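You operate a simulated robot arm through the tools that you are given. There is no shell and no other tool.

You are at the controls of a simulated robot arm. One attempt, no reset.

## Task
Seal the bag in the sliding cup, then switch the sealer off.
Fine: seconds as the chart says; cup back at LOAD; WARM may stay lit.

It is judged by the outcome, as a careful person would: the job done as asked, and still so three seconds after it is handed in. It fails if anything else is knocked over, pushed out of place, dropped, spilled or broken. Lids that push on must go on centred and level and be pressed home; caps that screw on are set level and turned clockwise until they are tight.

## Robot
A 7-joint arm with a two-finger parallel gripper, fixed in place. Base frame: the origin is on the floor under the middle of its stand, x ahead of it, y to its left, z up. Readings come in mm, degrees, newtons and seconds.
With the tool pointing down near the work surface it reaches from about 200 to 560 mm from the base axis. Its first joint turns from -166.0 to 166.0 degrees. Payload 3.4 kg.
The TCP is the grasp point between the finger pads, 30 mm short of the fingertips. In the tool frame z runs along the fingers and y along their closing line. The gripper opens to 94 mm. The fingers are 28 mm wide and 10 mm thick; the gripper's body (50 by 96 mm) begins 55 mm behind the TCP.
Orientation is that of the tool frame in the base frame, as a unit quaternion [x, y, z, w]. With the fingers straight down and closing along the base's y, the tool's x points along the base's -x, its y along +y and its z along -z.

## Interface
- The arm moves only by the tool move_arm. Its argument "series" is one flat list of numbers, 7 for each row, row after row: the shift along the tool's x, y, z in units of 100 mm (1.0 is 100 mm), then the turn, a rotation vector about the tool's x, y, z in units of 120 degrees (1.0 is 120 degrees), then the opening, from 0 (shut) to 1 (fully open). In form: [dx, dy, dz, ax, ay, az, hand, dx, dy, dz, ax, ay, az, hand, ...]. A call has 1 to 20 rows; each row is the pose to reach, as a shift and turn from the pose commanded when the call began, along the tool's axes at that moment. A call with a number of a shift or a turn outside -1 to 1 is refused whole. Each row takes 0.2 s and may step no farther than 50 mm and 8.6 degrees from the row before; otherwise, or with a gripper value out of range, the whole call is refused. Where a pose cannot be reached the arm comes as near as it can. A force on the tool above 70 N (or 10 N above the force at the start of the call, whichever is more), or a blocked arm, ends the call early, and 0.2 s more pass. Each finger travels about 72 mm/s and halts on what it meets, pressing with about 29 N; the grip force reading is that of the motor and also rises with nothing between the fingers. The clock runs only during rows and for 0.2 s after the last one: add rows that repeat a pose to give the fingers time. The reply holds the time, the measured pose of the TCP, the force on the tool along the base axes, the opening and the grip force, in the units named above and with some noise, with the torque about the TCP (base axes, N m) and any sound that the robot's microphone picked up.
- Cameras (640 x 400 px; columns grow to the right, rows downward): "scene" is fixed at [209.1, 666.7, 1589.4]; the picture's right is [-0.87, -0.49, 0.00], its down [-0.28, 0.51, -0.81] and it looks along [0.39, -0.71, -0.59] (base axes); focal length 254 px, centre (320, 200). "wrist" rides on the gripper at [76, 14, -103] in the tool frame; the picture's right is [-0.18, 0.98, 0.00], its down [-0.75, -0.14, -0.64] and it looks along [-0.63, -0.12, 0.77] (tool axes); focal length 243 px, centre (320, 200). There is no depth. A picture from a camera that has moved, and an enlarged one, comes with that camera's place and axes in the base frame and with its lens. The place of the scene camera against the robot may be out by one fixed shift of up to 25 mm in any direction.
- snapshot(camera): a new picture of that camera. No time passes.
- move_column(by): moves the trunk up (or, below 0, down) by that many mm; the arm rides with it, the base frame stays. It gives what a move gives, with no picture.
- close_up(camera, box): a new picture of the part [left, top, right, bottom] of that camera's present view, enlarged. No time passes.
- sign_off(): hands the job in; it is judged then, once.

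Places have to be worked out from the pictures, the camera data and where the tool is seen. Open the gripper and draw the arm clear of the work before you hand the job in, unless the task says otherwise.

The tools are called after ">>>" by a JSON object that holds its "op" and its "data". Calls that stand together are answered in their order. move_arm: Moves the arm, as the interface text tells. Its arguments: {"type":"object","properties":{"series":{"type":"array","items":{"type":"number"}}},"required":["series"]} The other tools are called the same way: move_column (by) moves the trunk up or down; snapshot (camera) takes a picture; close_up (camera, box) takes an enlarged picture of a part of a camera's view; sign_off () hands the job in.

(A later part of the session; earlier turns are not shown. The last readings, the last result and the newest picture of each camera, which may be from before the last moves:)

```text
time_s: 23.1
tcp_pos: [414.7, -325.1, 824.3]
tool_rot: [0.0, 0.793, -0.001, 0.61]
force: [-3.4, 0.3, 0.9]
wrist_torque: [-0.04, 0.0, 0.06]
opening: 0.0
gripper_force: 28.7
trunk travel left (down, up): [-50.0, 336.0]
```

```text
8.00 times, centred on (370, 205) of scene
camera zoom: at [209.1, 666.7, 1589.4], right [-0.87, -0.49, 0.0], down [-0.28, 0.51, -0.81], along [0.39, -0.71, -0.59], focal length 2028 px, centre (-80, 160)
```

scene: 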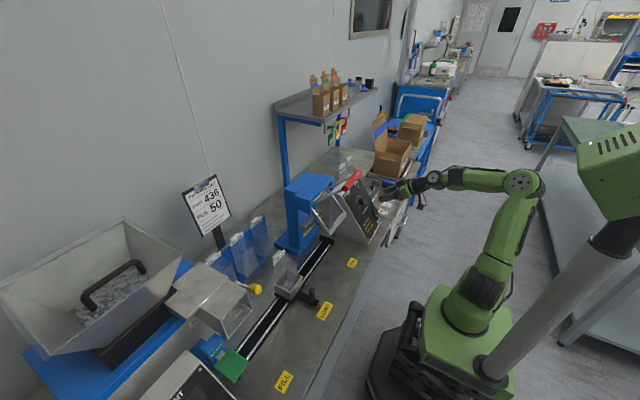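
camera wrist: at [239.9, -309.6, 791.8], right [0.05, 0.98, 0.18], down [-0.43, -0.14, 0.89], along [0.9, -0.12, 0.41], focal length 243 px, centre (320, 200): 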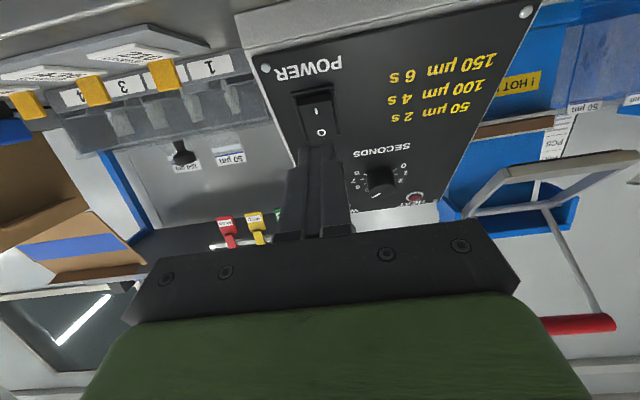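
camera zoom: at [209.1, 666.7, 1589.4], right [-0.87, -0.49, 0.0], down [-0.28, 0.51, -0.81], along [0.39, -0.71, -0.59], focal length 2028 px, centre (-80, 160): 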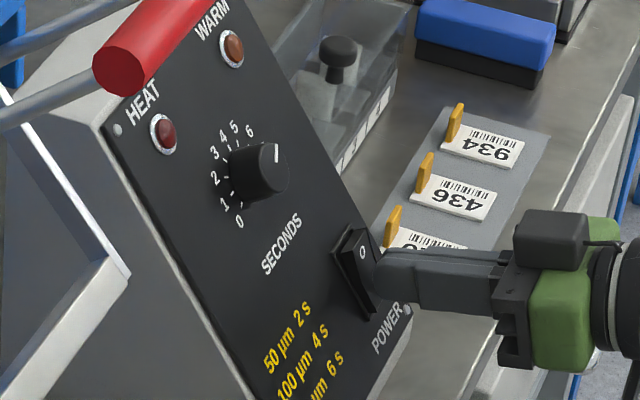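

The tip is lightly touching just inside the I mark. I'll back off slightly, shift about 6 mm toward the rocker's outer end, and press.

>>> {"op": "move_arm", "data": {"series": [0, 0, -0.04, 0, 0, 0, 0, 0.06, 0, -0.04, 0, 0, 0, 0, 0.07, 0, -0.01, 0, 0, 0, 0, 0.08, 0, 0.02, 0, 0, 0, 0, 0.09, 0, 0.045, 0, 0, 0, 0, 0.098, 0, 0.065, 0, 0, 0, 0]}}

>>> {"op": "close_up", "data": {"camera": "wrist", "box": [250, 70, 390, 210]}}

>>> {"op": "close_up", "data": {"camera": "scene", "box": [340, 180, 400, 230]}}

```text
time_s: 24.5
tcp_pos: [412.3, -325.2, 817.7]
tool_rot: [0.0, 0.79, -0.001, 0.613]
force: [-52.2, 6.2, 27.5]
wrist_torque: [0.65, 0.32, 0.22]
opening: 0.0
gripper_force: 28.9
trunk travel left (down, up): [-50.0, 336.0]
```

```text
2.86 times, centred on (320, 140) of wrist
camera zoom: at [294.3, -310.7, 768.5], right [0.05, 0.98, 0.18], down [-0.43, -0.14, 0.89], along [0.9, -0.12, 0.42], focal length 693 px, centre (320, 371)
```

zoom: 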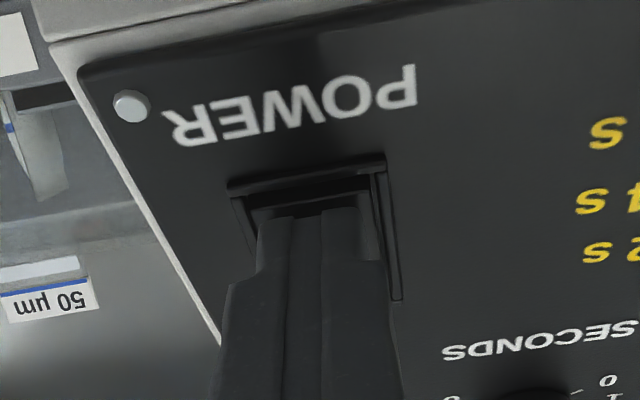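

```text
8.00 times, centred on (370, 205) of scene
camera zoom: at [209.1, 666.7, 1589.4], right [-0.87, -0.49, 0.0], down [-0.28, 0.51, -0.81], along [0.39, -0.71, -0.59], focal length 2028 px, centre (-80, 160)
```

zoom: 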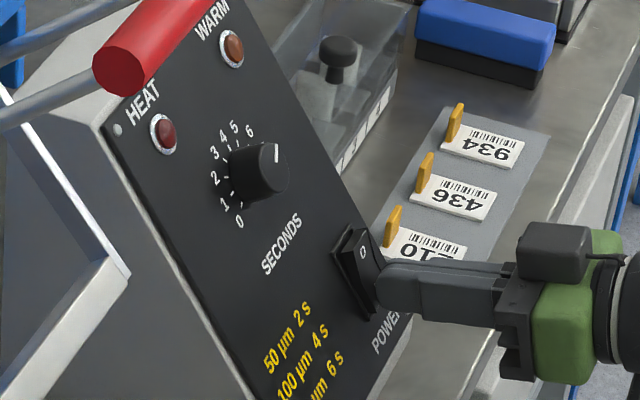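

Force reached about 59 N, so the rocker is at a stop. I'll back off and check whether it flipped and whether any lamp lit.

>>> {"op": "move_arm", "data": {"series": [-0.02, 0, -0.1, 0, 0, 0, 0, -0.05, 0, -0.3, 0, 0, 0, 0, -0.1, 0, -0.5, 0, 0, 0, 0]}}

>>> {"op": "close_up", "data": {"camera": "wrist", "box": [250, 70, 390, 210]}}

>>> {"op": "close_up", "data": {"camera": "scene", "box": [340, 180, 400, 230]}}

```text
time_s: 25.3
tcp_pos: [373.6, -323.2, 832.8]
tool_rot: [-0.001, 0.794, 0.002, 0.608]
force: [-0.8, 0.0, 0.9]
wrist_torque: [-0.01, 0.0, 0.02]
opening: 0.0
gripper_force: 29.4
trunk travel left (down, up): [-50.0, 336.0]
```

```text
2.86 times, centred on (320, 140) of wrist
camera zoom: at [255.0, -310.0, 786.3], right [0.05, 0.98, 0.18], down [-0.43, -0.14, 0.89], along [0.9, -0.12, 0.41], focal length 693 px, centre (320, 371)
```

zoom: 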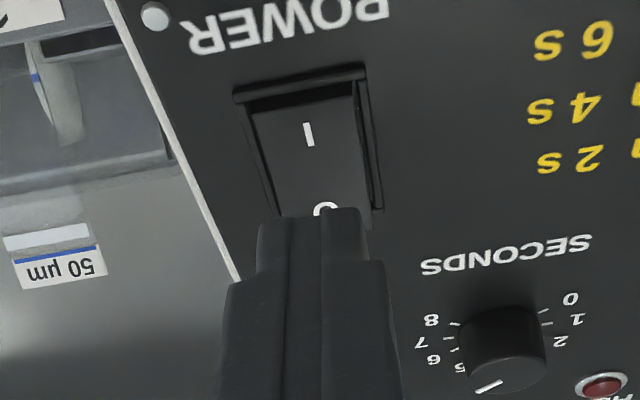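

```text
8.00 times, centred on (370, 205) of scene
camera zoom: at [209.1, 666.7, 1589.4], right [-0.87, -0.49, 0.0], down [-0.28, 0.51, -0.81], along [0.39, -0.71, -0.59], focal length 2028 px, centre (-80, 160)
```

zoom: 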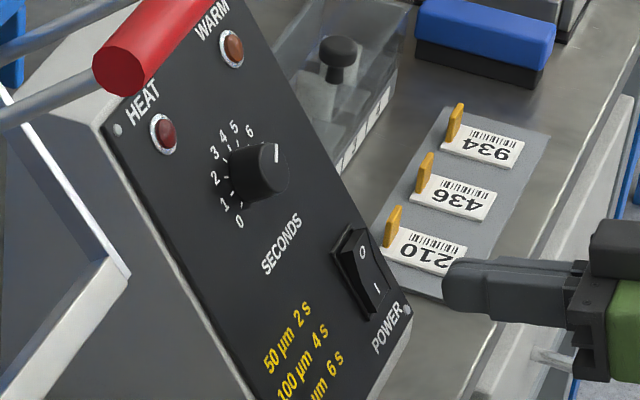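

The rocker looks flipped: the I end is now low and the O end raised. I'll zoom in to confirm that and check the lamps.

>>> {"op": "close_up", "data": {"camera": "scene", "box": [364, 204, 388, 222]}}

>>> {"op": "close_up", "data": {"camera": "scene", "box": [352, 176, 382, 206]}}

```text
16.00 times, centred on (376, 213) of scene
camera zoom: at [209.1, 666.7, 1589.4], right [-0.87, -0.49, 0.0], down [-0.28, 0.51, -0.81], along [0.39, -0.71, -0.59], focal length 4057 px, centre (-576, -8)
```

zoom: 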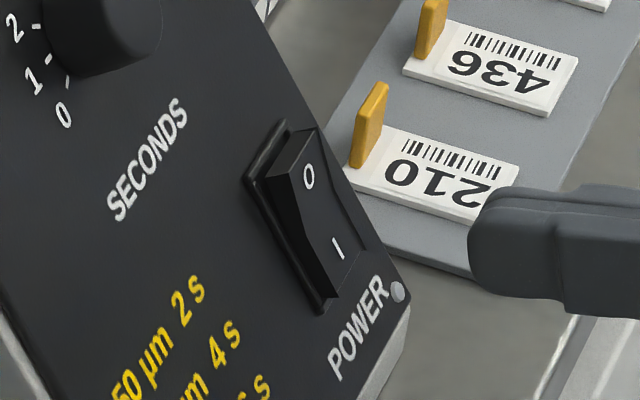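

```text
13.33 times, centred on (367, 191) of scene
camera zoom: at [209.1, 666.7, 1589.4], right [-0.87, -0.49, 0.0], down [-0.28, 0.51, -0.81], along [0.39, -0.71, -0.59], focal length 3381 px, centre (-307, 320)
```

zoom: 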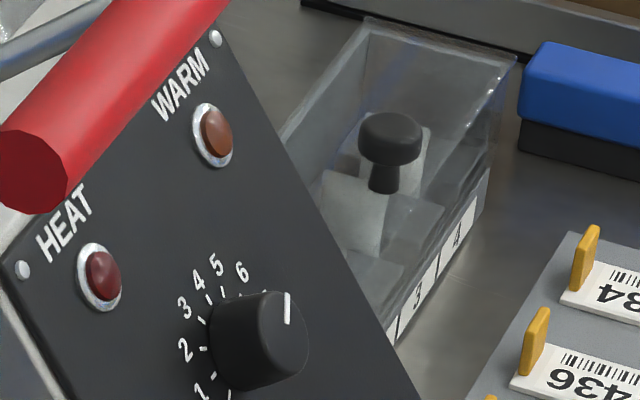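

The rocker is confirmed at I (on), and WARM hasn't lit yet. I'll retreat up and away to a head-on view of the panel to double-check the dial while it warms.

>>> {"op": "move_arm", "data": {"series": [-0.15, 0.06, -0.2, 0, 0.05, 0, 0, -0.4, 0.13, -0.35, 0, 0.11, 0, 0, -0.6, 0.2, -0.5, 0, 0.176, 0, 0, -0.814, 0.26, -0.632, 0, 0.2417, 0, 0]}}

```text
time_s: 26.3
tcp_pos: [332.6, -300.1, 928.5]
tool_rot: [0.001, 0.921, -0.001, 0.39]
force: [0.0, -0.7, -0.2]
wrist_torque: [0.0, -0.01, -0.02]
opening: 0.0
gripper_force: 28.6
trunk travel left (down, up): [-50.0, 336.0]
```

I'll continue up and level the pitch for the head-on dial view.

>>> {"op": "move_arm", "data": {"series": [-0.128, 0.058, -0.187, 0, 0.048, 0, 0, -0.256, 0.116, -0.374, 0, 0.096, 0, 0, -0.384, 0.174, -0.561, 0, 0.145, 0, 0, -0.512, 0.232, -0.748, 0, 0.193, 0, 0, -0.64, 0.29, -0.935, 0, 0.241, 0, 0]}}

>>> {"op": "snapshot", "data": {"camera": "wrist"}}

>>> {"op": "close_up", "data": {"camera": "wrist", "box": [270, 100, 410, 250]}}

```text
time_s: 27.5
tcp_pos: [309.0, -269.5, 1041.2]
tool_rot: [0.0, 0.989, 0.001, 0.148]
force: [-0.2, 0.3, -0.4]
wrist_torque: [-0.02, 0.02, 0.03]
opening: 0.0
gripper_force: 29.0
trunk travel left (down, up): [-50.0, 336.0]
```

```text
taken
camera wrist: at [207.5, -255.7, 1116.5], right [0.18, 0.98, 0.05], down [0.53, -0.14, 0.83], along [0.83, -0.12, -0.55], focal length 243 px, centre (320, 200)
```

wrist: 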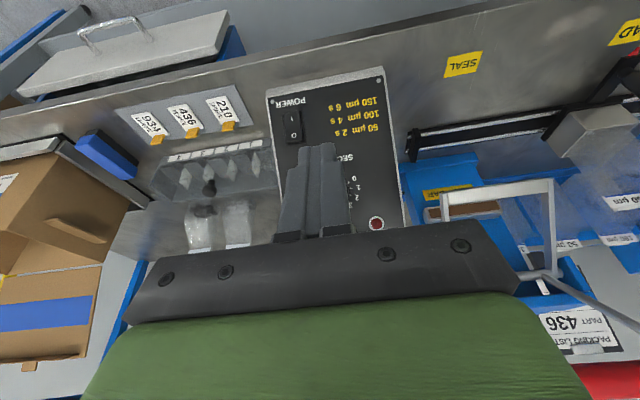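

```text
2.67 times, centred on (340, 175) of wrist
camera zoom: at [207.5, -255.7, 1116.5], right [0.18, 0.98, 0.05], down [0.53, -0.14, 0.83], along [0.83, -0.12, -0.55], focal length 647 px, centre (267, 267)
```

zoom: 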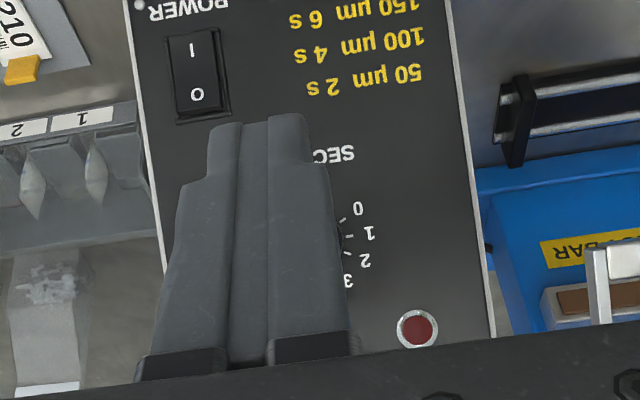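

The closed fingers block the view of the dial. I'll open them in place and look again.

>>> {"op": "move_arm", "data": {"series": [0, 0, 0, 0, 0, 0, 0.4, 0, 0, 0, 0, 0, 0, 0.8, 0, 0, 0, 0, 0, 0, 1, 0, 0, 0, 0, 0, 0, 1]}}

>>> {"op": "close_up", "data": {"camera": "wrist", "box": [310, 145, 370, 210]}}

>>> {"op": "close_up", "data": {"camera": "wrist", "box": [260, 70, 420, 250]}}

```text
time_s: 28.5
tcp_pos: [307.9, -269.9, 1041.0]
tool_rot: [0.0, 0.989, 0.001, 0.149]
force: [0.5, -0.9, 0.1]
wrist_torque: [-0.01, 0.0, 0.01]
opening: 94.1
gripper_force: 0.1
trunk travel left (down, up): [-50.0, 336.0]
```

```text
6.15 times, centred on (340, 178) of wrist
camera zoom: at [207.5, -255.7, 1116.1], right [0.18, 0.98, 0.05], down [0.53, -0.14, 0.84], along [0.83, -0.12, -0.55], focal length 1493 px, centre (197, 338)
```

zoom: 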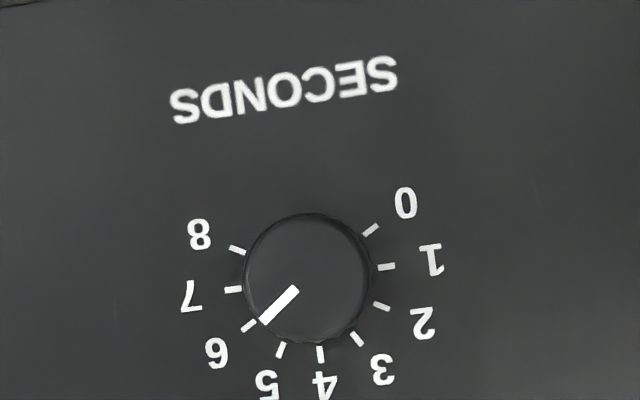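

```text
2.22 times, centred on (340, 160) of wrist
camera zoom: at [207.5, -255.7, 1116.1], right [0.18, 0.98, 0.05], down [0.53, -0.14, 0.84], along [0.83, -0.12, -0.55], focal length 539 px, centre (276, 289)
```

zoom: 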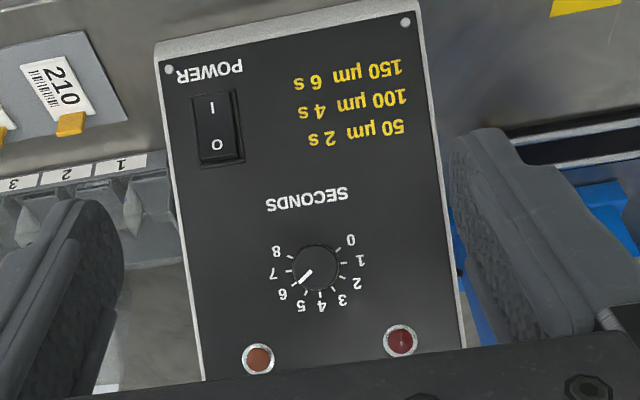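

The pointer is at about 6 but might be a few degrees short. I'll zoom in more for an exact reading.

>>> {"op": "close_up", "data": {"camera": "wrist", "box": [324, 176, 356, 206]}}

>>> {"op": "snapshot", "data": {"camera": "wrist"}}

```text
13.33 times, centred on (340, 191) of wrist
camera zoom: at [207.5, -255.7, 1116.1], right [0.18, 0.98, 0.05], down [0.53, -0.14, 0.84], along [0.83, -0.12, -0.55], focal length 3235 px, centre (53, 320)
```

zoom: 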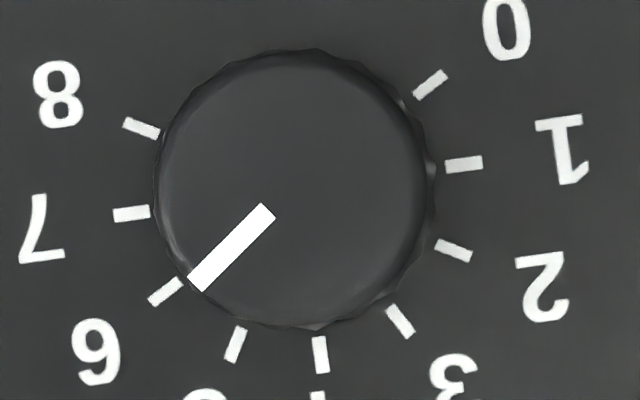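

```text
taken
camera wrist: at [207.5, -255.7, 1116.1], right [0.18, 0.98, 0.05], down [0.53, -0.14, 0.84], along [0.83, -0.12, -0.55], focal length 243 px, centre (320, 200)
```

wrist: 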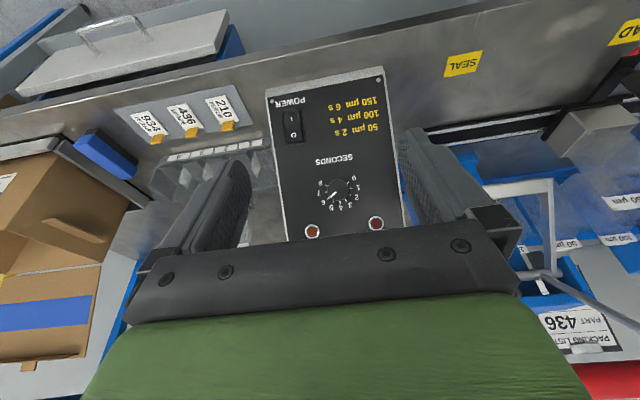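

Measured carefully, the pointer sits at about 5.76 s, roughly 7° short of the 6 tick. It probably slipped as the fingers released. I'll re-grip and correct it, starting by moving back in front of the knob.

>>> {"op": "move_arm", "data": {"series": [-0.119, -0.001, 0.134, 0, -0.0528, 0, 0.8, -0.239, -0.002, 0.268, 0, -0.1056, 0, 0.7, -0.358, -0.003, 0.403, 0, -0.1583, 0, 0.6, -0.477, -0.004, 0.537, 0, -0.2111, 0, 0.55, -0.597, -0.005, 0.671, 0, -0.2639, 0, 0.55, -0.716, -0.006, 0.805, 0, -0.3167, 0, 0.55]}}

```text
time_s: 29.9
tcp_pos: [403.0, -270.9, 984.8]
tool_rot: [0.001, 0.886, -0.001, 0.463]
force: [0.1, -0.5, 0.5]
wrist_torque: [0.02, 0.0, 0.01]
opening: 51.8
gripper_force: 0.2
trunk travel left (down, up): [-50.0, 336.0]
```

Approaching along the panel normal toward the knob with the fingers at 52 mm.

>>> {"op": "move_arm", "data": {"series": [0.02, 0.004, 0.25, 0, 0, 0, 0.55, 0.04, 0.004, 0.5, 0, 0, 0, 0.55, 0.05, 0.004, 0.65, 0, 0, 0, 0.55, 0.058, 0.004, 0.78, 0, 0, 0, 0.55, 0.058, 0.004, 0.88, 0, 0, 0, 0.55]}}

>>> {"op": "close_up", "data": {"camera": "wrist", "box": [240, 80, 400, 220]}}

```text
time_s: 31.1
tcp_pos: [473.9, -268.7, 928.3]
tool_rot: [0.0, 0.886, 0.0, 0.463]
force: [-0.2, -1.3, 0.2]
wrist_torque: [0.0, 0.0, 0.01]
opening: 51.6
gripper_force: 0.1
trunk travel left (down, up): [-50.0, 336.0]
```

```text
2.86 times, centred on (320, 150) of wrist
camera zoom: at [345.3, -255.3, 924.6], right [0.11, 0.98, 0.15], down [-0.1, -0.14, 0.99], along [0.99, -0.12, 0.08], focal length 693 px, centre (320, 343)
```

zoom: 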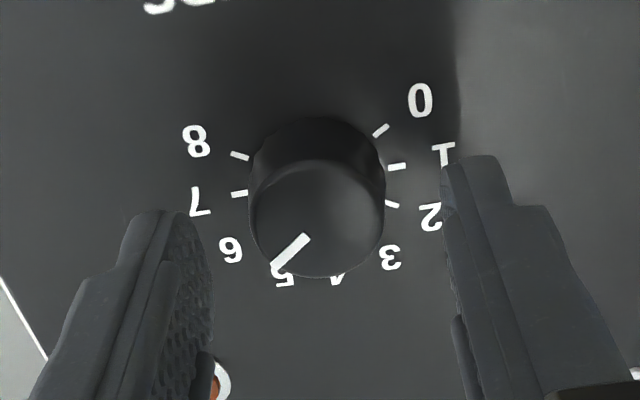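

The knob is well placed between the fingers (about 2 mm left). I'll centre, go the last 19 mm in, and close gently.

>>> {"op": "move_arm", "data": {"series": [0.01, -0.018, 0.1, 0, 0, 0, 0.55, 0.01, -0.018, 0.19, 0, 0, 0, 0.55, 0.01, -0.018, 0.19, 0, 0, 0, 0.4, 0.01, -0.018, 0.19, 0, 0, 0, 0.2, 0.01, -0.018, 0.19, 0, 0, 0, 0.1, 0.01, -0.018, 0.19, 0, 0, 0, 0.1]}}

>>> {"op": "close_up", "data": {"camera": "wrist", "box": [240, 80, 400, 220]}}

```text
time_s: 32.5
tcp_pos: [486.7, -270.1, 917.5]
tool_rot: [0.001, 0.886, -0.001, 0.463]
force: [-0.4, 5.3, -0.1]
wrist_torque: [0.15, -0.24, 0.25]
opening: 30.4
gripper_force: 45.2
trunk travel left (down, up): [-50.0, 336.0]
```

```text
2.86 times, centred on (320, 150) of wrist
camera zoom: at [359.5, -256.4, 913.5], right [0.1, 0.98, 0.15], down [-0.1, -0.14, 0.99], along [0.99, -0.12, 0.08], focal length 693 px, centre (320, 343)
```

zoom: 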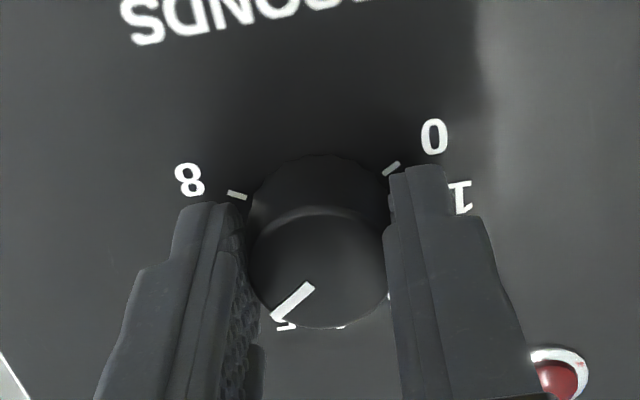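

The grip is good with only a 5 N side load. I'll turn +7.5° clockwise, ease the side load, hold, and check before releasing.

>>> {"op": "move_arm", "data": {"series": [0, 0.004, 0, 0, 0, 0.03, 0.1, 0, 0.004, 0, 0, 0, 0.0625, 0.1, 0, 0.004, 0, 0, 0, 0.0625, 0.1, 0, 0.004, 0, 0, 0, 0.0625, 0.1]}}

>>> {"op": "close_up", "data": {"camera": "wrist", "box": [240, 80, 400, 220]}}

```text
time_s: 33.5
tcp_pos: [487.7, -270.3, 917.1]
tool_rot: [0.058, 0.885, 0.03, 0.462]
force: [1.5, 7.9, -3.4]
wrist_torque: [0.15, -0.41, 0.25]
opening: 30.6
gripper_force: 44.9
trunk travel left (down, up): [-50.0, 336.0]
```

```text
2.86 times, centred on (320, 150) of wrist
camera zoom: at [361.0, -246.4, 915.7], right [0.18, 0.95, 0.26], down [-0.11, -0.24, 0.96], along [0.98, -0.2, 0.06], focal length 693 px, centre (320, 343)
```

zoom: 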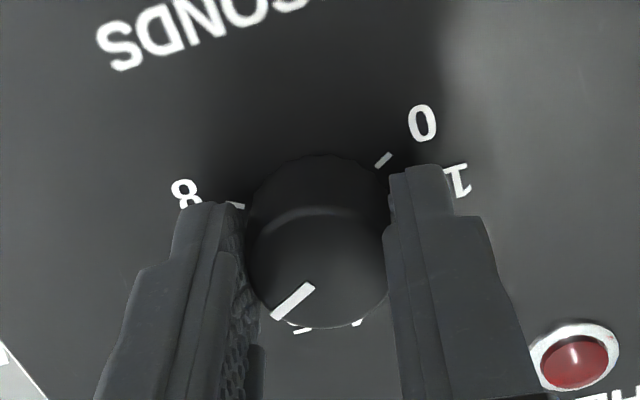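

The knob turned with the grip. I'll open and back straight off, then re-read the dial head-on.

>>> {"op": "move_arm", "data": {"series": [0, 0, 0, 0, 0, 0, 0.36, 0, 0, 0, 0, 0, 0, 0.5, 0, 0, 0, 0, 0, 0, 0.6, 0, 0, -0.15, 0, 0, 0, 0.6, 0, 0, -0.35, 0, 0, 0, 0.7, 0, 0, -0.6, 0, 0, 0, 0.9, 0, 0, -0.8, 0, 0, 0, 1]}}

>>> {"op": "close_up", "data": {"camera": "wrist", "box": [280, 30, 380, 130]}}

```text
time_s: 35.1
tcp_pos: [419.9, -271.7, 963.7]
tool_rot: [0.058, 0.885, 0.031, 0.461]
force: [-0.6, 0.0, -0.1]
wrist_torque: [0.02, -0.02, 0.0]
opening: 93.9
gripper_force: 0.1
trunk travel left (down, up): [-50.0, 336.0]
```

```text
4.00 times, centred on (330, 80) of wrist
camera zoom: at [294.2, -248.1, 961.4], right [0.18, 0.95, 0.26], down [-0.11, -0.24, 0.96], along [0.98, -0.2, 0.06], focal length 970 px, centre (280, 680)
```

zoom: 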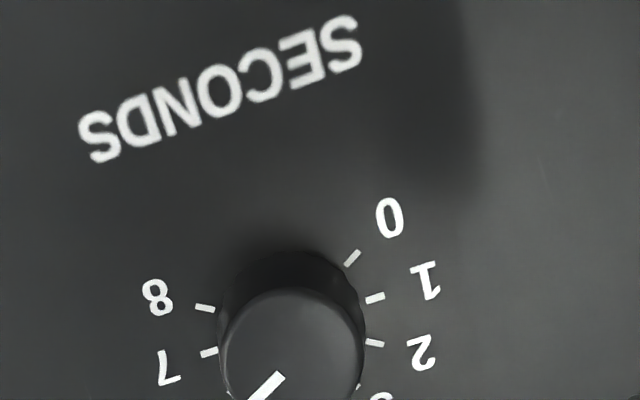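

I'll unroll the wrist and back off, then pitch back to the head-on view.

>>> {"op": "move_arm", "data": {"series": [0, 0, -0.2, 0, 0, -0.0625, 1, 0, 0, -0.3, 0, 0, -0.0625, 1]}}

>>> {"op": "move_arm", "data": {"series": [-0.1, 0, -0.12, 0, 0.0528, 0, 1, -0.2, 0, -0.24, 0, 0.1056, 0, 1, -0.3, 0, -0.36, 0, 0.1583, 0, 1, -0.38, 0, -0.48, 0, 0.2111, 0, 1, -0.45, 0, -0.6, 0, 0.2639, 0, 1, -0.5, 0, -0.72, 0, 0.3167, 0, 1]}}

>>> {"op": "snapshot", "data": {"camera": "wrist"}}

```text
time_s: 35.7
tcp_pos: [394.5, -271.0, 980.8]
tool_rot: [0.0, 0.887, -0.001, 0.463]
force: [0.3, 0.3, 0.0]
wrist_torque: [0.0, 0.0, 0.03]
opening: 93.9
gripper_force: 0.1
trunk travel left (down, up): [-50.0, 336.0]
```

```text
time_s: 37.1
tcp_pos: [364.9, -272.2, 1063.0]
tool_rot: [0.001, 0.989, 0.0, 0.149]
force: [0.8, -0.2, 0.0]
wrist_torque: [0.02, 0.0, -0.01]
opening: 93.8
gripper_force: 0.0
trunk travel left (down, up): [-50.0, 336.0]
```

```text
taken
camera wrist: at [262.7, -257.5, 1138.4], right [0.18, 0.98, 0.05], down [0.53, -0.14, 0.84], along [0.83, -0.12, -0.55], focal length 243 px, centre (320, 200)
```

wrist: 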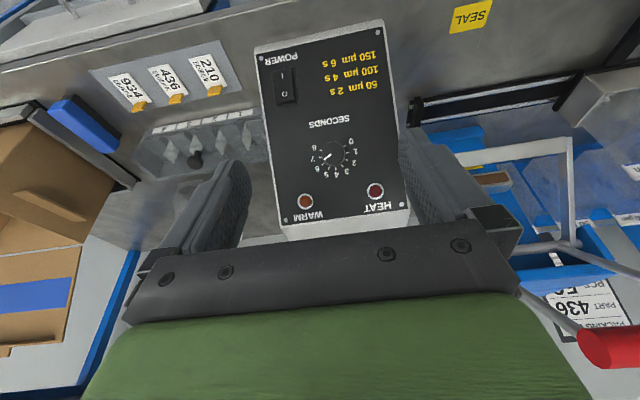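

The knob is in clear view, so I'll zoom in tightly to read it.

>>> {"op": "close_up", "data": {"camera": "wrist", "box": [314, 138, 350, 174]}}

>>> {"op": "close_up", "data": {"camera": "wrist", "box": [290, 170, 400, 230]}}

```text
11.11 times, centred on (332, 156) of wrist
camera zoom: at [262.7, -257.5, 1138.4], right [0.18, 0.98, 0.05], down [0.53, -0.14, 0.84], along [0.83, -0.12, -0.55], focal length 2696 px, centre (187, 689)
```

zoom: 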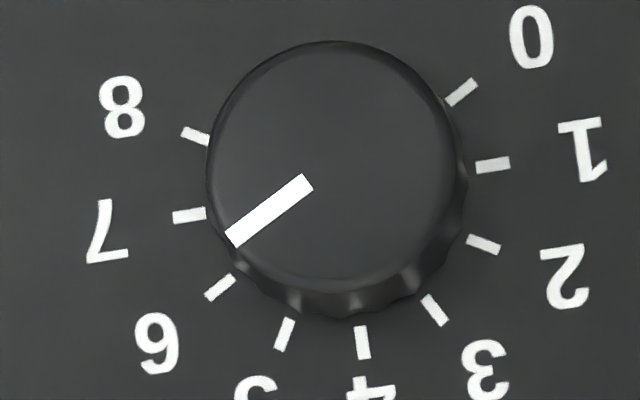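

```text
5.82 times, centred on (345, 200) of wrist
camera zoom: at [262.7, -257.5, 1138.4], right [0.18, 0.98, 0.05], down [0.53, -0.14, 0.84], along [0.83, -0.12, -0.55], focal length 1412 px, centre (174, 200)
```

zoom: 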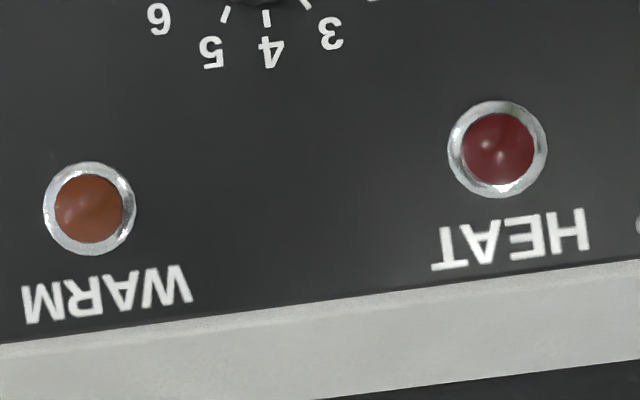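

The dial now reads 6.0. WARM is still dark about 13 s after switch-on, so I'll double-check the rocker and then head to the cup while it heats.

>>> {"op": "close_up", "data": {"camera": "wrist", "box": [265, 60, 305, 110]}}

>>> {"op": "close_up", "data": {"camera": "scene", "box": [352, 176, 392, 222]}}

```text
8.00 times, centred on (285, 85) of wrist
camera zoom: at [262.7, -257.5, 1138.4], right [0.18, 0.98, 0.05], down [0.53, -0.14, 0.84], along [0.83, -0.12, -0.55], focal length 1941 px, centre (600, 1120)
```

zoom: 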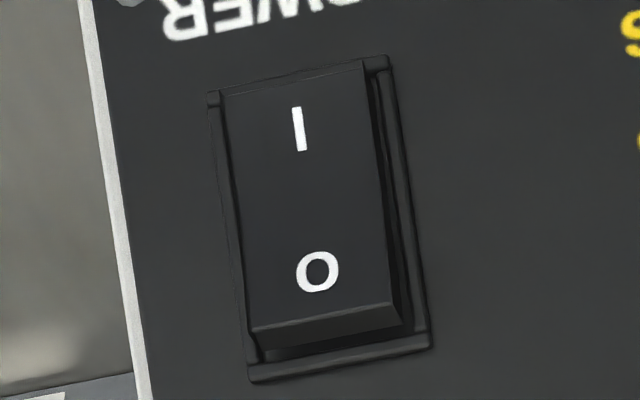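

```text
8.70 times, centred on (372, 199) of scene
camera zoom: at [209.1, 666.7, 1589.4], right [-0.87, -0.49, 0.0], down [-0.28, 0.51, -0.81], along [0.39, -0.71, -0.59], focal length 2205 px, centre (-132, 209)
```

zoom: 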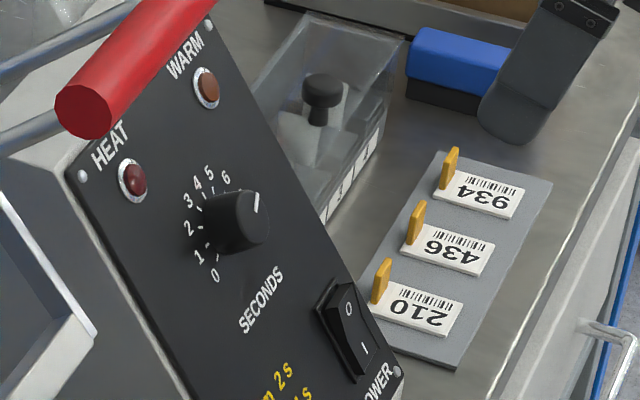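

The O end is standing proud, so the power is ON. I'll now travel left toward the cup, keeping x≈330 to stay clear of the red lever handle.

>>> {"op": "move_arm", "data": {"series": [0.08, 0.24, -0.025, 0, 0.035, 0, 1, 0.17, 0.49, -0.05, 0, 0.071, 0, 1, 0.25, 0.74, -0.075, 0, 0.107, 0, 1, 0.335, 0.99, -0.1, 0, 0.142, 0, 1]}}

>>> {"op": "move_arm", "data": {"series": [0, 0.33, 0, 0, 0, 0, 1, 0, 0.66, 0, 0, 0, 0, 1, 0, 0.99, 0, 0, 0, 0, 1]}}

>>> {"op": "move_arm", "data": {"series": [0, 0.33, 0, 0, 0, 0, 1, 0, 0.66, 0, 0, 0, 0, 1, 0, 0.99, 0, 0, 0, 0, 1]}}

>>> {"op": "move_arm", "data": {"series": [0, 0.33, 0, 0, 0, 0, 1, 0, 0.66, 0, 0, 0, 0, 1, 0, 0.99, 0, 0, 0, 0, 1]}}

>>> {"op": "snapshot", "data": {"camera": "wrist"}}

>>> {"op": "snapshot", "data": {"camera": "scene"}}

```text
time_s: 38.1
tcp_pos: [329.7, -173.7, 1063.1]
tool_rot: [0.0, 1.0, 0.0, 0.0]
force: [-0.6, 0.3, -0.2]
wrist_torque: [-0.01, 0.01, 0.01]
opening: 94.3
gripper_force: 0.0
trunk travel left (down, up): [-50.0, 336.0]
```

```text
time_s: 38.9
tcp_pos: [330.4, -74.0, 1062.4]
tool_rot: [0.001, 1.0, 0.0, 0.002]
force: [0.2, 0.2, -0.2]
wrist_torque: [0.01, -0.04, -0.02]
opening: 94.0
gripper_force: 0.0
trunk travel left (down, up): [-50.0, 336.0]
```

```text
time_s: 39.7
tcp_pos: [330.7, 25.4, 1063.0]
tool_rot: [0.0, 1.0, 0.001, 0.001]
force: [0.5, -0.2, 0.1]
wrist_torque: [-0.01, 0.02, -0.01]
opening: 94.2
gripper_force: 0.1
trunk travel left (down, up): [-50.0, 336.0]
```

```text
time_s: 40.5
tcp_pos: [329.8, 124.0, 1061.2]
tool_rot: [0.001, 1.0, 0.0, 0.001]
force: [0.6, 0.0, 0.5]
wrist_torque: [-0.02, -0.01, -0.01]
opening: 94.1
gripper_force: 0.0
trunk travel left (down, up): [-50.0, 336.0]
```

```text
taken
camera wrist: at [255.5, 138.1, 1163.2], right [0.19, 0.98, 0.0], down [0.75, -0.14, 0.64], along [0.63, -0.12, -0.77], focal length 243 px, centre (320, 200)
```

wrist: 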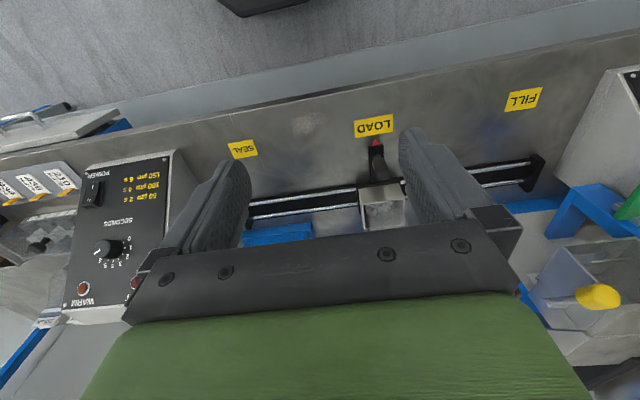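

```text
taken
```

scene: 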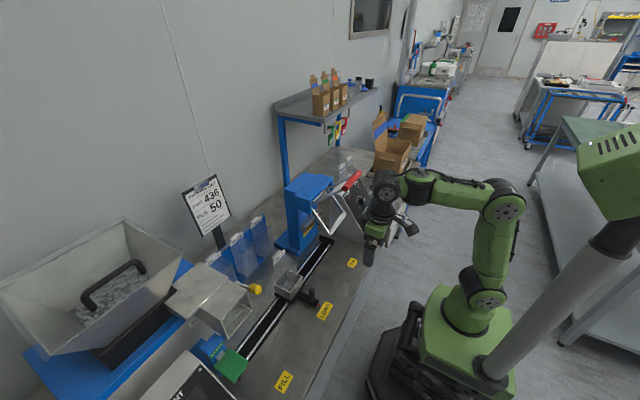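

I'm near the cup side. I'll zoom in on the cup, its handle with the red pointer, and the bag.

>>> {"op": "close_up", "data": {"camera": "wrist", "box": [330, 100, 430, 240]}}

>>> {"op": "close_up", "data": {"camera": "scene", "box": [255, 240, 335, 330]}}

```text
2.86 times, centred on (380, 170) of wrist
camera zoom: at [255.5, 138.1, 1163.2], right [0.19, 0.98, 0.0], down [0.75, -0.14, 0.64], along [0.63, -0.12, -0.77], focal length 693 px, centre (149, 286)
```

zoom: 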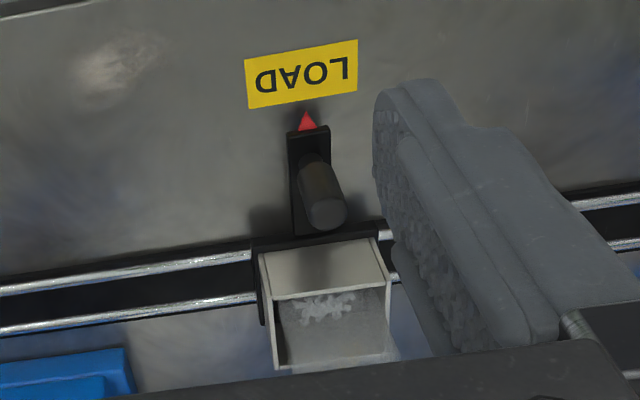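

```text
4.44 times, centred on (295, 285) of scene
camera zoom: at [209.1, 666.7, 1589.4], right [-0.87, -0.49, 0.0], down [-0.28, 0.51, -0.81], along [0.39, -0.71, -0.59], focal length 1127 px, centre (431, -178)
```

zoom: 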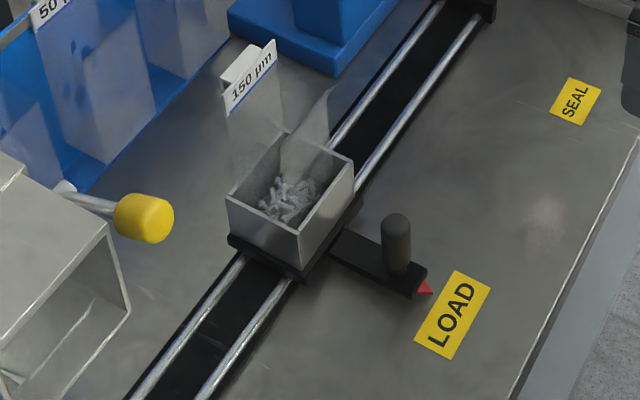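

The handle is at about (499,200), with its top at z≈814 and the red pointer at LOAD (y≈199); SEAL is at y≈-50. At SEAL the swinging press bar hangs at about (525,-50,932), so I'll grip the handle with the tool pitched 45° to keep the gripper clear. I'll check WARM and move to a pre-grasp.

>>> {"op": "move_arm", "data": {"series": [0.06, 0.15, 0.14, 0, -0.0625, 0, 0.9, 0.12, 0.3, 0.28, 0, -0.125, 0, 0.8, 0.12, 0.45, 0.43, 0, -0.1875, 0, 0.7, 0.1, 0.6, 0.57, 0, -0.25, 0, 0.6, 0.05, 0.7, 0.7, 0, -0.3125, 0, 0.6, 0, 0.76, 0.85, 0, -0.375, 0, 0.6]}}

>>> {"op": "snapshot", "data": {"camera": "wrist"}}

>>> {"op": "close_up", "data": {"camera": "scene", "box": [340, 170, 400, 220]}}

```text
time_s: 41.9
tcp_pos: [329.3, 200.2, 978.3]
tool_rot: [0.0, 0.923, 0.0, 0.384]
force: [0.7, 0.7, -0.8]
wrist_torque: [0.0, 0.02, 0.0]
opening: 56.4
gripper_force: 0.1
trunk travel left (down, up): [-50.0, 336.0]
```

```text
taken
camera wrist: at [203.8, 214.6, 995.4], right [0.13, 0.98, 0.13], down [0.08, -0.14, 0.99], along [0.99, -0.12, -0.09], focal length 243 px, centre (320, 200)
```

wrist: 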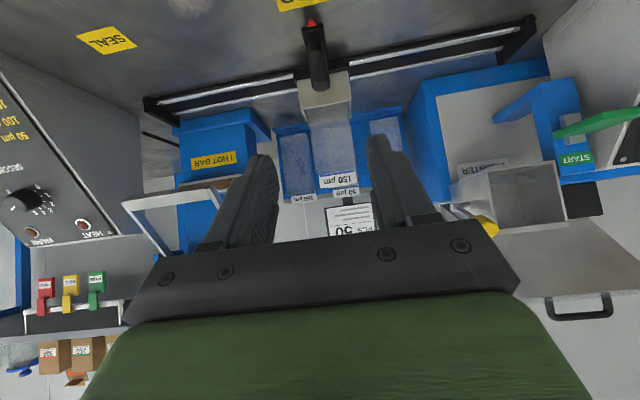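

```text
8.00 times, centred on (370, 195) of scene
camera zoom: at [209.1, 666.7, 1589.4], right [-0.87, -0.49, 0.0], down [-0.28, 0.51, -0.81], along [0.39, -0.71, -0.59], focal length 2028 px, centre (-80, 240)
```

zoom: 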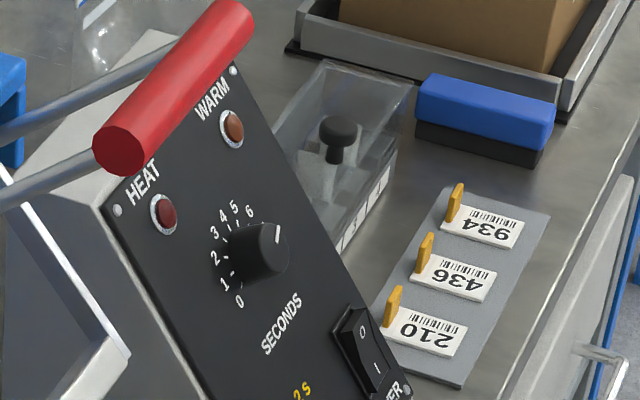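

WARM is still dark after 17 s, so I'll keep going. Next I'll advance diagonally toward the cup handle, stopping about 60 mm short to check alignment.

>>> {"op": "move_arm", "data": {"series": [0.005, 0, 0.3, 0, 0, 0, 0.6, 0.01, 0, 0.6, 0, 0, 0, 0.6, 0.012, -0.005, 0.95, 0, 0, 0, 0.6]}}

>>> {"op": "move_arm", "data": {"series": [0.005, 0, 0.3, 0, 0, 0, 0.6, 0.01, 0, 0.6, 0, 0, 0, 0.6, 0.012, 0, 0.86, 0, 0, 0, 0.6]}}

>>> {"op": "snapshot", "data": {"camera": "wrist"}}

>>> {"op": "close_up", "data": {"camera": "wrist", "box": [240, 0, 420, 200]}}

```text
time_s: 42.7
tcp_pos: [396.6, 200.0, 907.6]
tool_rot: [0.001, 0.924, -0.001, 0.383]
force: [-0.4, -0.4, 0.7]
wrist_torque: [0.02, -0.01, 0.03]
opening: 56.3
gripper_force: 0.0
trunk travel left (down, up): [-50.0, 336.0]
```

```text
time_s: 43.5
tcp_pos: [457.2, 198.8, 847.2]
tool_rot: [0.0, 0.923, 0.0, 0.384]
force: [0.1, 0.5, 0.3]
wrist_torque: [0.02, 0.01, 0.0]
opening: 56.6
gripper_force: 0.1
trunk travel left (down, up): [-50.0, 336.0]
```

```text
taken
camera wrist: at [330.9, 213.3, 865.2], right [0.13, 0.98, 0.13], down [0.08, -0.14, 0.99], along [0.99, -0.12, -0.1], focal length 243 px, centre (320, 200)
```

wrist: 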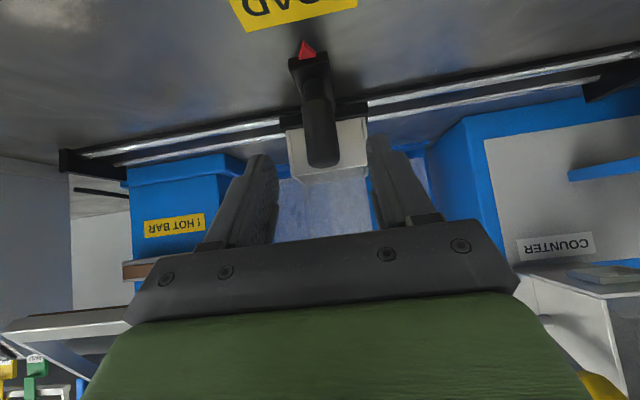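

```text
2.00 times, centred on (330, 100) of wrist
camera zoom: at [330.9, 213.3, 865.2], right [0.13, 0.98, 0.13], down [0.08, -0.14, 0.99], along [0.99, -0.12, -0.1], focal length 485 px, centre (300, 400)
```

zoom: 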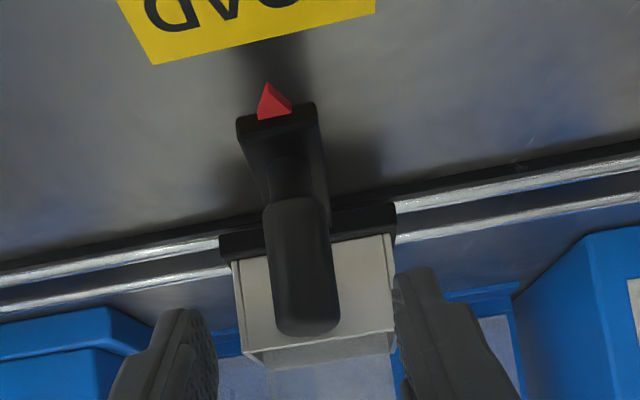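

The handle is centred at y≈199.8, spanning z≈776–819. I'll advance 57 mm so the fingers straddle it, then close.

>>> {"op": "move_arm", "data": {"series": [-0.005, 0.005, 0.2, 0, 0, 0, 0.6, -0.01, 0.01, 0.4, 0, 0, 0, 0.6, -0.016, 0.01, 0.57, 0, 0, 0, 0.6]}}

>>> {"op": "close_up", "data": {"camera": "wrist", "box": [220, 40, 420, 220]}}

>>> {"op": "close_up", "data": {"camera": "scene", "box": [260, 230, 380, 330]}}

```text
time_s: 44.3
tcp_pos: [499.2, 199.6, 809.8]
tool_rot: [0.001, 0.923, 0.0, 0.384]
force: [0.8, -0.5, 0.4]
wrist_torque: [0.01, 0.0, 0.0]
opening: 56.2
gripper_force: 0.0
trunk travel left (down, up): [-50.0, 336.0]
```

```text
2.22 times, centred on (320, 130) of wrist
camera zoom: at [373.3, 214.9, 826.6], right [0.13, 0.98, 0.13], down [0.08, -0.14, 0.99], along [0.99, -0.12, -0.09], focal length 539 px, centre (320, 356)
```

zoom: 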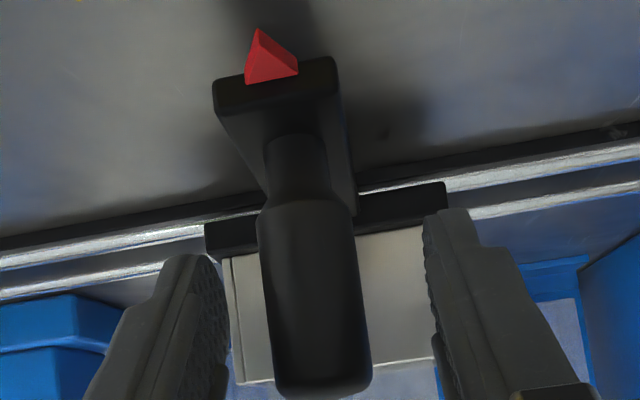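

```text
4.00 times, centred on (320, 280) of scene
camera zoom: at [209.1, 666.7, 1589.4], right [-0.87, -0.49, 0.0], down [-0.28, 0.51, -0.81], along [0.39, -0.71, -0.59], focal length 1014 px, centre (320, -120)
```

zoom: 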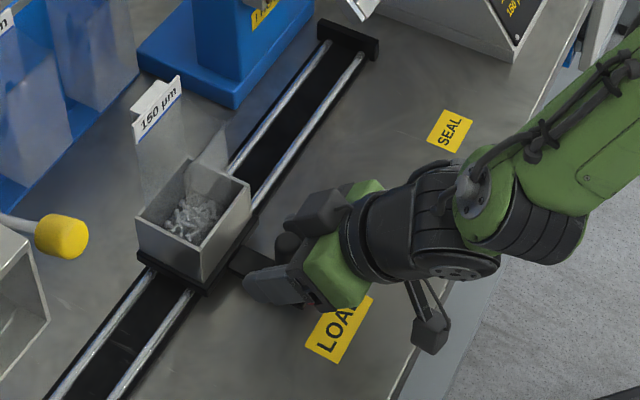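

The handle sits between the open fingers. Closing on it now.

>>> {"op": "move_arm", "data": {"series": [0, 0, 0, 0, 0, 0, 0.4, 0, 0, 0, 0, 0, 0, 0.2, 0, 0, 0, 0, 0, 0, 0.1, 0, 0, 0, 0, 0, 0, 0.1]}}

>>> {"op": "close_up", "data": {"camera": "wrist", "box": [220, 40, 420, 220]}}

```text
time_s: 45.3
tcp_pos: [500.2, 200.6, 807.3]
tool_rot: [0.001, 0.924, 0.0, 0.383]
force: [1.5, -1.9, -2.5]
wrist_torque: [-0.04, -0.26, -0.13]
opening: 27.5
gripper_force: 45.0
trunk travel left (down, up): [-50.0, 336.0]
```

```text
2.22 times, centred on (320, 130) of wrist
camera zoom: at [373.1, 214.7, 826.6], right [0.13, 0.98, 0.13], down [0.08, -0.14, 0.99], along [0.99, -0.12, -0.09], focal length 539 px, centre (320, 356)
```

zoom: 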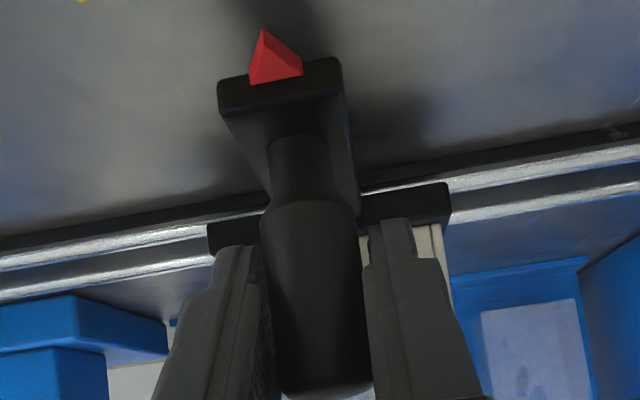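

The handle is gripped at 27.5 mm. I'll slide the cup gently toward SEAL, the first 100 mm at about 70 mm/s.

>>> {"op": "move_arm", "data": {"series": [0, -0.06, 0, 0, 0, 0, 0.1, 0, -0.18, 0, 0, 0, 0, 0.1, 0, -0.32, 0, 0, 0, 0, 0.1, 0, -0.46, 0, 0, 0, 0, 0.1, 0, -0.6, 0, 0, 0, 0, 0.1, 0, -0.74, 0, 0, 0, 0, 0.1, 0, -0.88, 0, 0, 0, 0, 0.1, 0, -1.0, 0, 0, 0, 0, 0.1]}}

>>> {"op": "close_up", "data": {"camera": "scene", "box": [260, 170, 400, 310]}}

```text
time_s: 47.1
tcp_pos: [497.5, 98.7, 808.7]
tool_rot: [0.001, 0.924, -0.002, 0.383]
force: [7.3, -2.5, 3.2]
wrist_torque: [-0.09, -0.64, -0.01]
opening: 27.7
gripper_force: 45.0
trunk travel left (down, up): [-50.0, 336.0]
```

```text
2.86 times, centred on (330, 240) of scene
camera zoom: at [209.1, 666.7, 1589.4], right [-0.87, -0.49, 0.0], down [-0.28, 0.51, -0.81], along [0.39, -0.71, -0.59], focal length 724 px, centre (291, 86)
```

zoom: 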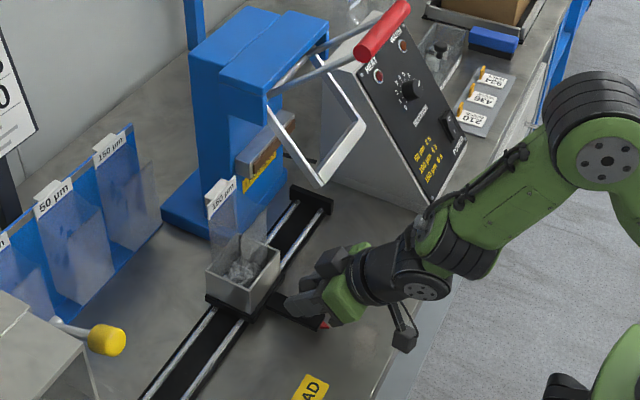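

The cup slides smoothly. I'll continue another 100 mm with a small +x correction for the 7 N side pull.

>>> {"op": "move_arm", "data": {"series": [-0.007, -0.06, 0.007, 0, 0, 0, 0.1, -0.014, -0.18, 0.014, 0, 0, 0, 0.1, -0.014, -0.32, 0.014, 0, 0, 0, 0.1, -0.014, -0.46, 0.014, 0, 0, 0, 0.1, -0.014, -0.6, 0.014, 0, 0, 0, 0.1, -0.014, -0.74, 0.014, 0, 0, 0, 0.1, -0.014, -0.88, 0.014, 0, 0, 0, 0.1, -0.014, -1.0, 0.014, 0, 0, 0, 0.1]}}

>>> {"op": "snapshot", "data": {"camera": "wrist"}}

>>> {"op": "close_up", "data": {"camera": "scene", "box": [260, 170, 400, 310]}}

>>> {"op": "close_up", "data": {"camera": "scene", "box": [345, 170, 395, 210]}}

```text
time_s: 48.9
tcp_pos: [498.3, -1.7, 807.6]
tool_rot: [0.001, 0.924, -0.001, 0.383]
force: [-19.4, -1.1, -3.5]
wrist_torque: [-0.03, 0.56, -0.12]
opening: 27.5
gripper_force: 44.6
trunk travel left (down, up): [-50.0, 336.0]
```

```text
taken
camera wrist: at [373.0, 12.9, 827.0], right [0.13, 0.98, 0.13], down [0.08, -0.14, 0.99], along [0.99, -0.12, -0.1], focal length 243 px, centre (320, 200)
```

wrist: 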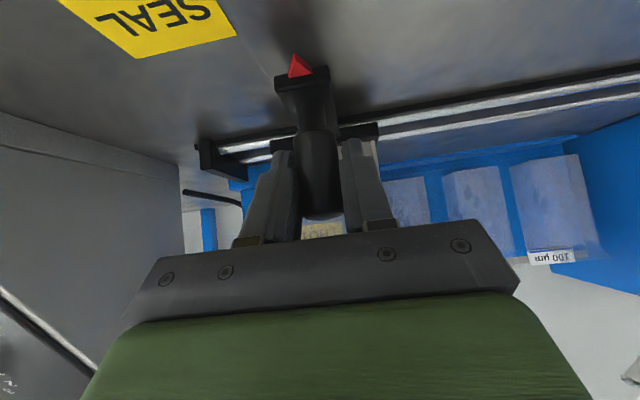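

```text
2.86 times, centred on (330, 240) of scene
camera zoom: at [209.1, 666.7, 1589.4], right [-0.87, -0.49, 0.0], down [-0.28, 0.51, -0.81], along [0.39, -0.71, -0.59], focal length 724 px, centre (291, 86)
```

zoom: 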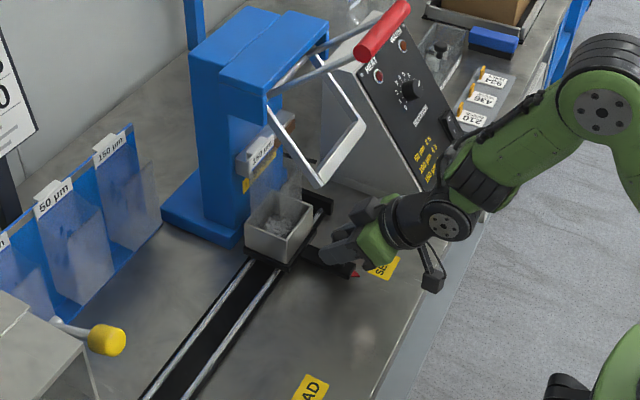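

```text
10.00 times, centred on (370, 190) of scene
camera zoom: at [209.1, 666.7, 1589.4], right [-0.87, -0.49, 0.0], down [-0.28, 0.51, -0.81], along [0.39, -0.71, -0.59], focal length 2535 px, centre (-180, 300)
```

zoom: 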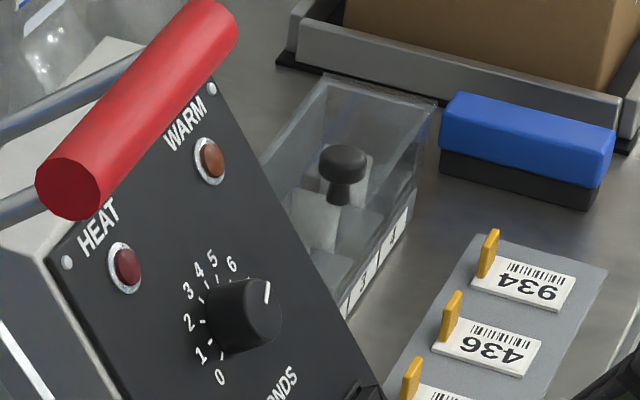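

The cup is at y≈-2, about 45 mm short of SEAL. I'll zoom in on the SEAL label against the red pointer to compute the remaining travel.

>>> {"op": "close_up", "data": {"camera": "wrist", "box": [50, 0, 350, 110]}}

>>> {"op": "close_up", "data": {"camera": "scene", "box": [310, 210, 370, 280]}}

```text
2.13 times, centred on (200, 55) of wrist
camera zoom: at [373.0, 12.9, 827.0], right [0.13, 0.98, 0.13], down [0.08, -0.14, 0.99], along [0.99, -0.12, -0.1], focal length 518 px, centre (576, 509)
```

zoom: 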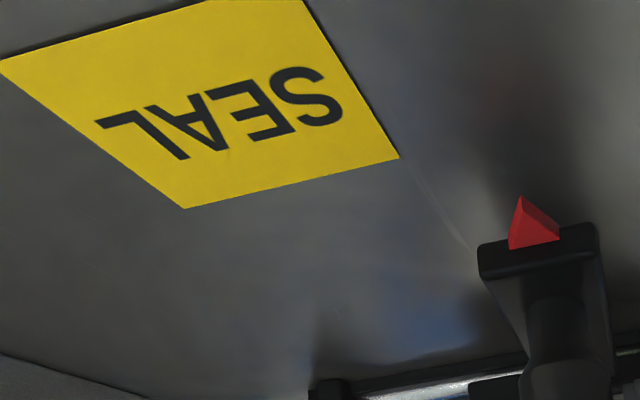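

```text
5.71 times, centred on (340, 245) of scene
camera zoom: at [209.1, 666.7, 1589.4], right [-0.87, -0.49, 0.0], down [-0.28, 0.51, -0.81], along [0.39, -0.71, -0.59], focal length 1449 px, centre (206, -57)
```

zoom: 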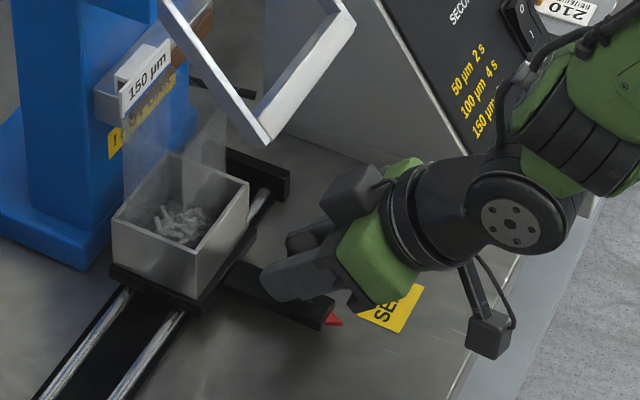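

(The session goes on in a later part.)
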